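You operate a simulated robot arm through the tools that you are given. There is no shell and no other tool. Be economical: measure what you need, move in short steps, check, and stop when the job is done.

The job below is to be done with a simulated robot arm. You get a single attempt, and the scene is never put back.

TASK
Slide the glass jar along the folding top until it stands next to the cream claw clip.
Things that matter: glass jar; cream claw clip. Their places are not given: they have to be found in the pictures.

Only the result counts: the job must be done as asked and must still hold three seconds after the hand-in. Knocking over, shifting, dropping, spilling or breaking anything else fails it.

THE ROBOT
A 5-joint arm with a two-finger parallel gripper, fixed in place. Base frame: the origin is at the foot of the arm, x ahead of it, y to its left, z up; the work surface is at about z = 0. Lengths are in mm, angles in degrees, forces in N, time in s.
With the tool pointing down near the work surface it reaches from about 260 to 680 mm from the base axis. Its first joint turns from -66.0 to 66.0 degrees. The tool tilts only in the upright plane through the base axis and itself; it spins freely about its own axis. Payload 2.9 kg.
The TCP is the grasp point between the finger pads, 30 mm short of the fingertips. In the tool frame z runs along the fingers and y along their closing line. The gripper opens to 110 mm. The fingers are 20 mm wide and 10 mm thick; the gripper's body (48 by 112 mm) begins 55 mm behind the TCP.
Orientation is told as [roll, pitch, yaw] about the base's x, y, z axes, in that order, counted from this pose: with the fingers straight down and closing along the base's y, the tool's x points along the base's -x, its y along +y and its z along -z.

THE INTERFACE
- The arm moves only by the tool servo_tool. Its argument "rows" is one flat list of numbers, 7 for each row, row after row: the shift along the tool's x, y, z in units of 40 mm (1.0 is 40 mm), then the turn, a rotation vector about the tool's x, y, z in units of 5 degrees (1.0 is 5 degrees), then the opening, from 0 (shut) to 1 (fully open). In form: [x, y, z, wx, wy, wz, jaw, x, y, z, wx, wy, wz, jaw, ...]. A call has 1 to 10 rows; each row shifts and turns the commanded pose from where the row before left it, along the tool's axes as they then stand. A call with a number of a shift or a turn outside -1 to 1 is refused whole. Each row takes 0.2 s and may step no farther than 50 mm and 8.6 degrees from the row before; otherwise, or with a gripper value out of range, the whole call is refused. A pose out of reach is approached as far as the arm can. The call stops where the force on the tool passes 40 N (or 10 N more than at its start, if that is more) or the arm is blocked; 0.2 s more then pass. The fingers move at their own pace (about 108 mm/s each) and stop on an object; they squeeze with about 32 N. The grip force told is the motor's: it shows also when the fingers shut on nothing. Time passes only in rows, and 0.2 s behind the last, so rows that do not move let the fingers close. The reply holds the time, the measured pose of the TCP, the force on the tool along the base axes, the opening and the grip force, in the units named above and with some noise.
- Cameras (640 x 400 px; columns grow to the right, rows downward): "scene" is fixed at [34.5, -446.3, 610]; the picture's right is [0.80, -0.60, 0.00], its down [-0.32, -0.43, -0.84] and it looks along [0.51, 0.68, -0.54] (base axes); focal length 373 px, centre (320, 200). "wrist" rides on the gripper at [72, 17, -103] in the tool frame; the picture's right is [-0.23, 0.97, 0.00], its down [-0.76, -0.18, -0.62] and it looks along [-0.61, -0.14, 0.78] (tool axes); focal length 222 px, centre (320, 200).
- camera(camera): a new picture of that camera. No time passes.
- probe_pixels(camera, pixels): for up to 12 pixels [column, row] of the newest picture of that camera ("zoom" is the newest enlarged one), the place [x, y, z] in the base frame of the surface seen there, good to about 2 mm. No time passes.
- inspect(camera, box): a new picture of the part [left, top, right, bottom] of that camera's present view, enlarged. No time passes.
- job_done(): hands the job in; it is judged then, once.

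Go step by step. Measure first, check grasps and placings, and put right what went wrong. The budget is 60 turns and 20 pictures, counting those below and the enlarged ones. Unless the task says otherwise, let go and move clear before handing in, and close with one line.

The tools are called by a JSON object that holds its "name" and its "arguments". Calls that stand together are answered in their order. servo_tool: Moves the arm, as the interface text tells. Its arguments: {"type":"object","properties":{"rows":{"type":"array"}},"required":["rows"]} The other tools are called the same way: camera (camera) takes a picture; probe_pixels (camera, pixels) gives the place of the surface under pixels of a picture; inspect (camera, box) takes an enlarged picture of a part of a camera's view; job_done () hands the job in.

At the start:

```text
clock: 0.0
eef_pos: [368.1, 65.3, 269.4]
tcp_rot: [0.0, 0.0, 0.0]
force: [0.2, 0.1, -0.1]
width: 109.8
finger_force: 0.1
```

scene: 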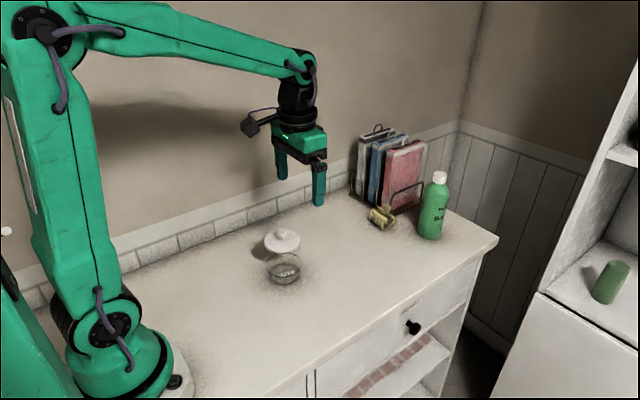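
wrist: 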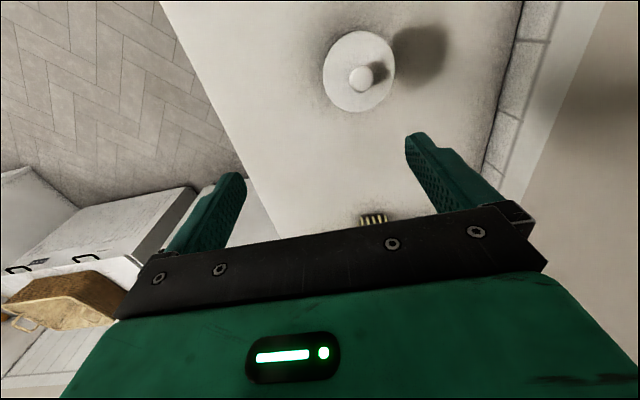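

The scene shows the glass jar near (282,258) with a lid, and a yellowish clip near (381,217) beside the file rack and a green bottle. I'll enlarge both and measure them.

{"name": "inspect", "arguments": {"camera": "scene", "box": [230, 120, 470, 300]}}

{"name": "probe_pixels", "arguments": {"camera": "scene", "pixels": [[282, 234], [282, 246], [268, 244], [298, 244], [283, 282], [381, 217], [376, 225], [392, 222], [433, 238], [420, 210], [355, 190], [330, 240]]}}

```text
2.22 times, centred on (350, 210) of scene
```

zoom: 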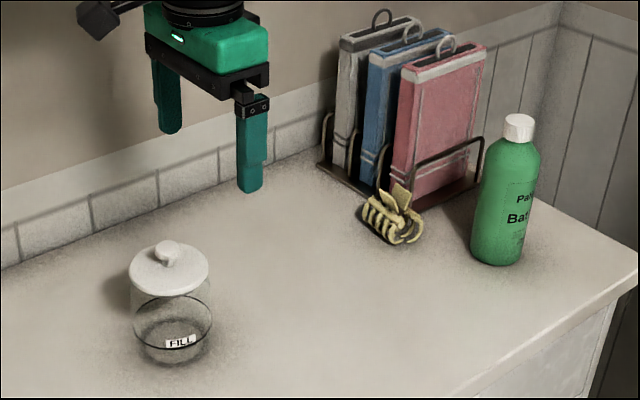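

```text
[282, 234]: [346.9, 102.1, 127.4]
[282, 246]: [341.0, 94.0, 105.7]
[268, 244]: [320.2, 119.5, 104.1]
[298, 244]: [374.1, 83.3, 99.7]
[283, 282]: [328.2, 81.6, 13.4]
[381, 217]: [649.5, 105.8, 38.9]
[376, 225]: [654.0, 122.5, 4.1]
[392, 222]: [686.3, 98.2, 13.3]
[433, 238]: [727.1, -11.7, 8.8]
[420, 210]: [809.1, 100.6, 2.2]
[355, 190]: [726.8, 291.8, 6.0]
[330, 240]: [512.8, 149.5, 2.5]
```

The jar stands near (345,100) with its knob top at about z=127. The clip is near (665,108). I'll measure both outlines more finely in the zoom.

{"name": "probe_pixels", "arguments": {"camera": "zoom", "pixels": [[131, 268], [207, 268], [150, 247], [168, 294], [168, 243], [134, 330], [211, 330], [172, 361], [172, 318], [168, 300], [190, 252], [140, 285]]}}

{"name": "probe_pixels", "arguments": {"camera": "zoom", "pixels": [[364, 218], [366, 208], [380, 236], [395, 243], [410, 242], [421, 235], [400, 190], [386, 194], [360, 225], [380, 246], [375, 200], [395, 215]]}}

{"name": "probe_pixels", "arguments": {"camera": "wrist", "pixels": [[325, 71], [394, 71], [358, 32], [358, 110], [361, 78], [362, 220], [385, 220], [373, 215], [336, 50], [385, 95]]}}

```text
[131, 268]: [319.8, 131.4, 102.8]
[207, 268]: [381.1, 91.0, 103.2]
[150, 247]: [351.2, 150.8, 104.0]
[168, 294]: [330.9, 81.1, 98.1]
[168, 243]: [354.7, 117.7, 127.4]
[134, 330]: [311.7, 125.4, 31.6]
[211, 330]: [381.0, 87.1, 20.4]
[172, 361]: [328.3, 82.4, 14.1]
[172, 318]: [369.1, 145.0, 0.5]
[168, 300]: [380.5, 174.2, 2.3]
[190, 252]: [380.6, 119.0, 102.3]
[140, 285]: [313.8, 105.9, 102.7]
```

```text
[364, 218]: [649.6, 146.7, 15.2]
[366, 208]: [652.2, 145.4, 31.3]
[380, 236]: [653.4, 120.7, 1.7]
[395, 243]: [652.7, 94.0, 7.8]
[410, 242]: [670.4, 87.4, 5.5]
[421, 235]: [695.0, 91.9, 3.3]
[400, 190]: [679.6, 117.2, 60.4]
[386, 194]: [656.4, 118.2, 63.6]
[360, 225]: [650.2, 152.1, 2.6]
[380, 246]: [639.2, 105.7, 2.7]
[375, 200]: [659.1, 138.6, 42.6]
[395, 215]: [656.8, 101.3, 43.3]
```

```text
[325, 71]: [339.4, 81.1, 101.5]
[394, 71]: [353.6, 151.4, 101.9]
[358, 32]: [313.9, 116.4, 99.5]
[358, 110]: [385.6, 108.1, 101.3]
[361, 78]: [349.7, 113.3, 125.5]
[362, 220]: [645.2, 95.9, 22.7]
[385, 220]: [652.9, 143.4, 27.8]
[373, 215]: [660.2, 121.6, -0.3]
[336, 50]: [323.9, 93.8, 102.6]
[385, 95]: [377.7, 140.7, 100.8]
```

The jar's lid is about 74 mm across, centred near (349,114), and the clip spans x 648–698 and y 87–150. The plan is to grip the jar across y and slide it straight along +x to x≈596. First I'll move above it.

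{"name": "servo_tool", "arguments": {"rows": [0.24, 0.61, 0, 0, 0, 0, 1, 0.24, 0.61, 0, 0, 0, 0, 1, 0, 0, 0.9, 0, 0, 0, 1, 0, 0, 0.9, 0, 0, 0, 1, 0, 0, 0.7, 0, 0, 0, 1, 0, 0, 0, 0, 0, 0, 1]}}

{"name": "camera", "arguments": {"camera": "wrist"}}

```text
clock: 1.4
eef_pos: [349.8, 115.7, 169.2]
tcp_rot: [0.1, 0.1, 0.0]
force: [-1.1, -0.5, -0.2]
width: 110.2
finger_force: 0.1
```

```text
16 pictures are left
```

wrist: 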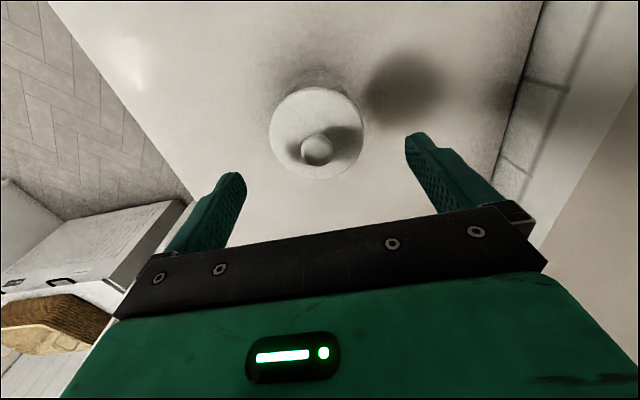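

The tool is at (350,116,169) and the lid, between (270,131) and (363,131), looks centred between the fingers. I'll probe it to confirm.

{"name": "probe_pixels", "arguments": {"camera": "wrist", "pixels": [[272, 131], [361, 131], [317, 90], [318, 177], [317, 148], [285, 102], [350, 165]]}}

```text
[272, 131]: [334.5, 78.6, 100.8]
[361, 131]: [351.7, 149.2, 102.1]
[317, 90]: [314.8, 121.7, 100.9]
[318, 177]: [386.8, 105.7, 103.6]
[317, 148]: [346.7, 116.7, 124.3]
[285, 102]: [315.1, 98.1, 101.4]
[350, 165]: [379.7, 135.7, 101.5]
```

The lid centre is about (350,113.7), so I'm 2 mm off in y. I'll correct that and descend to z≈80, which leaves room above the knob.

{"name": "servo_tool", "arguments": {"rows": [0, -0.05, 0.5, 0, 0, 0, 1, 0, 0, 0.5, 0, 0, 0, 1, 0, 0, 0.5, 0, 0, 0, 1, 0, 0, 0.4, 0, 0, 0, 1, 0, 0, 0.3, 0, 0, 0, 1, 0, 0, 0, 0, 0, 0, 1]}}

{"name": "inspect", "arguments": {"camera": "scene", "box": [220, 180, 340, 300]}}

```text
clock: 2.8
eef_pos: [349.8, 112.4, 79.8]
tcp_rot: [0.0, 0.1, 0.0]
force: [0.9, 0.7, 0.2]
width: 110.0
finger_force: 0.1
```

```text
3.33 times, centred on (280, 240) of scene
```

zoom: 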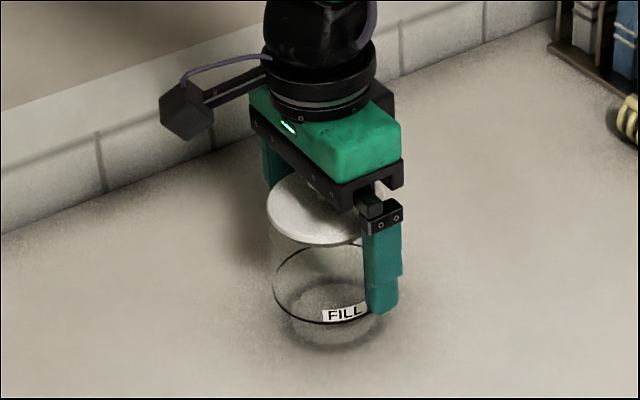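

The fingers straddle the jar cleanly with room above the knob. I'll close gently on it.

{"name": "servo_tool", "arguments": {"rows": [0, 0, 0, 0, 0, 0, 0.8, 0, 0, 0, 0, 0, 0, 0.72, 0, 0, 0, 0, 0, 0, 0.66, 0, 0, 0, 0, 0, 0, 0.6, 0, 0, 0, 0, 0, 0, 0.6]}}

```text
clock: 4.0
eef_pos: [350.2, 111.1, 80.8]
tcp_rot: [0.1, 0.0, 0.0]
force: [0.4, 0.8, 0.2]
width: 81.7
finger_force: 31.4
```

It's gripped at 81.7 mm with 31 N, so the body is a little wider than the lid. I'll start sliding slowly and check.

{"name": "servo_tool", "arguments": {"rows": [-0.05, 0, 0, 0, 0, 0, 0.6, -0.1, 0, 0, 0, 0, 0, 0.6, -0.15, 0, 0, 0, 0, 0, 0.6, -0.15, 0, 0, 0, 0, 0, 0.6, -0.1, 0, 0, 0, 0, 0, 0.6, -0.05, 0, 0, 0, 0, 0, 0.6, 0, 0, 0, 0, 0, 0, 0.6]}}

{"name": "inspect", "arguments": {"camera": "scene", "box": [220, 180, 340, 300]}}

```text
clock: 5.6
eef_pos: [373.8, 111.8, 82.1]
tcp_rot: [0.1, -0.1, 0.0]
force: [-7.6, 2.2, 23.1]
width: 81.6
finger_force: 31.8
```

```text
3.33 times, centred on (280, 240) of scene
```

zoom: 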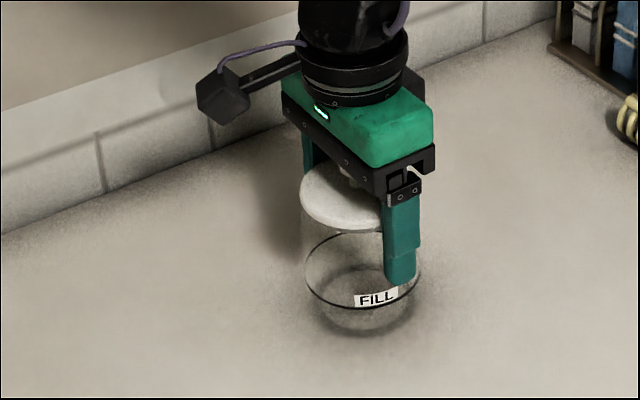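

The jar moves with the gripper, but the 23 N upward force means I'm pressing it into the top. I'll ease up about 1 mm to lower that.

{"name": "servo_tool", "arguments": {"rows": [0, 0, -0.025, 0, 0, 0, 0.6, 0, 0, 0, 0, 0, 0, 0.6]}}

```text
clock: 6.2
eef_pos: [374.3, 110.8, 81.3]
tcp_rot: [-0.1, 0.1, 0.0]
force: [0.7, -0.1, -0.4]
width: 81.7
finger_force: 31.9
```

The force is near zero now, so the jar rests lightly on the top. I'll continue sliding.

{"name": "servo_tool", "arguments": {"rows": [-0.1, 0, 0, 0, 0, 0, 0.6, -0.2, 0, 0, 0, 0, 0, 0.6, -0.2, 0, 0, 0, 0, 0, 0.6, -0.2, 0, 0, 0, 0, 0, 0.6, -0.2, 0, 0, 0, 0, 0, 0.6, -0.2, 0, 0, 0, 0, 0, 0.6, -0.2, 0, 0, 0, 0, 0, 0.6, -0.1, 0, 0, 0, 0, 0, 0.6, 0, 0, 0, 0, 0, 0, 0.6]}}

```text
clock: 8.2
eef_pos: [429.8, 110.9, 80.1]
tcp_rot: [0.0, 0.0, -0.2]
force: [-0.9, -0.4, -0.2]
width: 81.5
finger_force: 31.6
```

The force is very low, so I'll lower by half a millimetre to be sure the jar keeps contact, and read the response.

{"name": "servo_tool", "arguments": {"rows": [0, 0, 0.0125, 0, 0, 0, 0.6, 0, 0, 0, 0, 0, 0, 0.6]}}

```text
clock: 8.8
eef_pos: [429.1, 112.2, 81.9]
tcp_rot: [0.0, -0.1, 0.0]
force: [-1.4, 3.0, 5.4]
width: 81.3
finger_force: 32.1
```

Now there's 5 N of contact, so the jar is firmly on the top. I'll continue sliding in this state.

{"name": "servo_tool", "arguments": {"rows": [-0.1, 0, 0, 0, 0, 0, 0.6, -0.2, 0, 0, 0, 0, 0, 0.6, -0.25, 0, 0, 0, 0, 0, 0.6, -0.25, 0, 0, 0, 0, 0, 0.6, -0.25, 0, 0, 0, 0, 0, 0.6, -0.25, 0, 0, 0, 0, 0, 0.6, -0.25, 0, 0, 0, 0, 0, 0.6, -0.2, 0, 0, 0, 0, 0, 0.6, -0.1, 0, 0, 0, 0, 0, 0.6, 0, 0, 0, 0, 0, 0, 0.6]}}

```text
clock: 11.0
eef_pos: [503.8, 112.6, 81.3]
tcp_rot: [0.0, 0.0, 0.0]
force: [-5.1, -0.4, 10.7]
width: 81.8
finger_force: 32.3
```

The jar is at x≈504 with moderate contact. I'll slide about 50 mm more and then look.

{"name": "servo_tool", "arguments": {"rows": [-0.1, 0, 0, 0, 0, 0, 0.6, -0.2, 0, 0, 0, 0, 0, 0.6, -0.25, 0, 0, 0, 0, 0, 0.6, -0.25, 0, 0, 0, 0, 0, 0.6, -0.25, 0, 0, 0, 0, 0, 0.6, -0.2, 0, 0, 0, 0, 0, 0.6, -0.1, 0, 0, 0, 0, 0, 0.6, 0, 0, 0, 0, 0, 0, 0.6]}}

{"name": "inspect", "arguments": {"camera": "scene", "box": [270, 140, 450, 275]}}

```text
clock: 12.8
eef_pos: [557.6, 110.9, 81.1]
tcp_rot: [0.0, -0.1, -0.1]
force: [-3.4, 0.2, 5.1]
width: 81.6
finger_force: 32.3
```

```text
2.96 times, centred on (360, 208) of scene
```

zoom: 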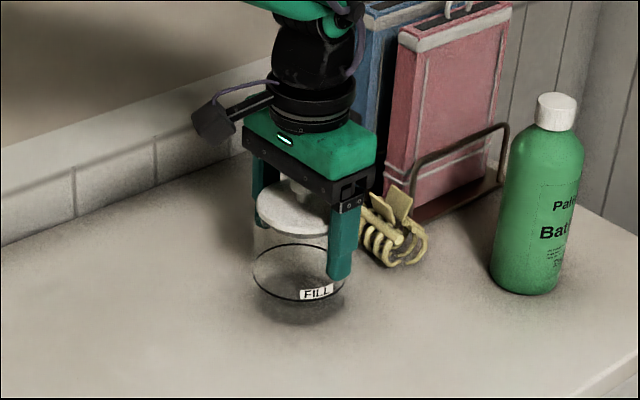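

The jar's front edge is near x=598 and the clip starts at about 646. I'll slide 32 mm more, leaving a gap of roughly 15 mm.

{"name": "servo_tool", "arguments": {"rows": [-0.08, 0, 0, 0, 0, 0, 0.6, -0.16, 0, 0, 0, 0, 0, 0.6, -0.2, 0, 0, 0, 0, 0, 0.6, -0.2, 0, 0, 0, 0, 0, 0.6, -0.1, 0, 0, 0, 0, 0, 0.6, -0.06, 0, 0, 0, 0, 0, 0.6, 0, 0, 0, 0, 0, 0, 0.6]}}

{"name": "inspect", "arguments": {"camera": "scene", "box": [270, 140, 450, 275]}}

{"name": "camera", "arguments": {"camera": "wrist"}}

```text
clock: 14.4
eef_pos: [590.9, 112.1, 82.4]
tcp_rot: [-0.1, 0.0, 0.0]
force: [-1.6, -0.2, 1.6]
width: 81.5
finger_force: 32.4
```

```text
2.96 times, centred on (360, 208) of scene
```

zoom: 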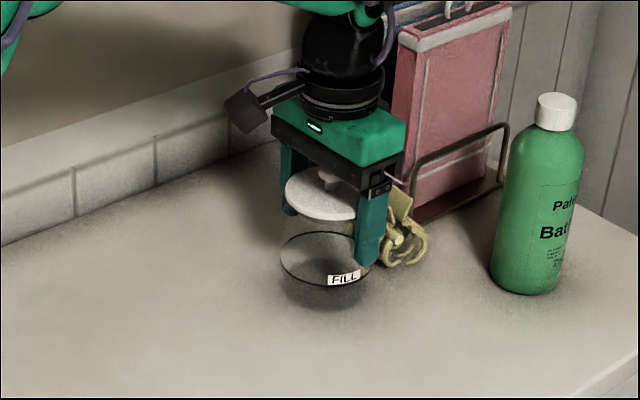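

```text
11 pictures are left
```

wrist: 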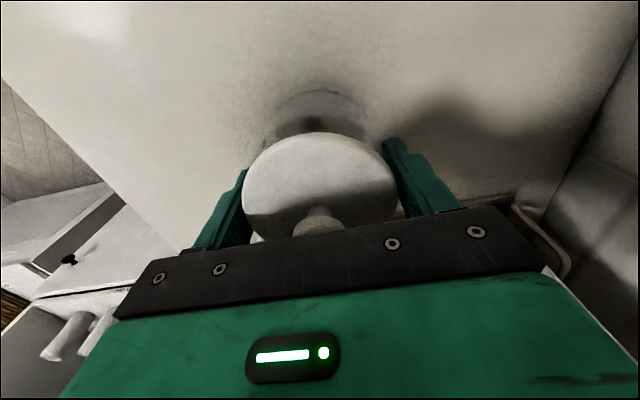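

The jar is at (591,112), upright, resting lightly on the top and clear of the clip. I'll open gradually, then lift straight up.

{"name": "servo_tool", "arguments": {"rows": [0, 0, 0, 0, 0, 0, 0.78, 0, 0, 0, 0, 0, 0, 0.9, 0, 0, 0, 0, 0, 0, 1, 0, 0, 0, 0, 0, 0, 1, 0, 0, -0.3, 0, 0, 0, 1, 0, 0, -0.6, 0, 0, 0, 1, 0, 0, -0.8, 0, 0, 0, 1, 0, 0, -0.8, 0, 0, 0, 1, 0, 0, -0.6, 0, 0, 0, 1, 0, 0, 0, 0, 0, 0, 1]}}

{"name": "inspect", "arguments": {"camera": "scene", "box": [270, 140, 450, 275]}}

```text
clock: 16.6
eef_pos: [590.8, 111.9, 205.8]
tcp_rot: [0.0, 0.1, 0.0]
force: [0.7, -0.4, 0.4]
width: 110.2
finger_force: 0.1
```

```text
2.96 times, centred on (360, 208) of scene
```

zoom: 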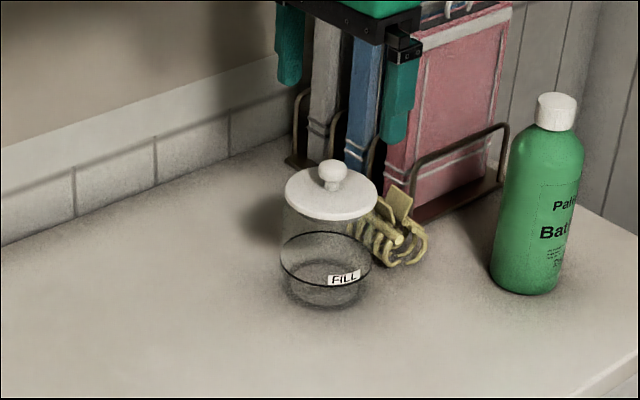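

The jar stands upright with its lid on, and the clip looks untouched. I'll probe both to confirm the gap.

{"name": "probe_pixels", "arguments": {"camera": "zoom", "pixels": [[287, 190], [376, 192], [331, 218], [332, 178], [371, 250], [330, 304], [384, 262], [410, 263], [426, 250], [378, 245], [404, 190]]}}

```text
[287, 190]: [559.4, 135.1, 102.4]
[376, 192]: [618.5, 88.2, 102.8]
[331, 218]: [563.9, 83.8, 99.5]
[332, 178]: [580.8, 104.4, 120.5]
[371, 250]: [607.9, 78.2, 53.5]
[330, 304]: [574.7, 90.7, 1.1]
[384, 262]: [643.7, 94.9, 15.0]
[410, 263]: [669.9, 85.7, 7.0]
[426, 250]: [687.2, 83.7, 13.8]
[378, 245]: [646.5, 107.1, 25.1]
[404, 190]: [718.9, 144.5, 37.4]
```

The jar is centred near (590,112), about 15 mm from the clip, whose edge is still at x≈645. The gripper is clear, so I'm handing in.

{"name": "job_done", "arguments": {}}

```text
The job is handed in.
```

I slid the glass jar along the top, and it now stands upright with its lid on, about 15 mm from the claw clip. The clip did not move, and the gripper is open and clear above the jar.
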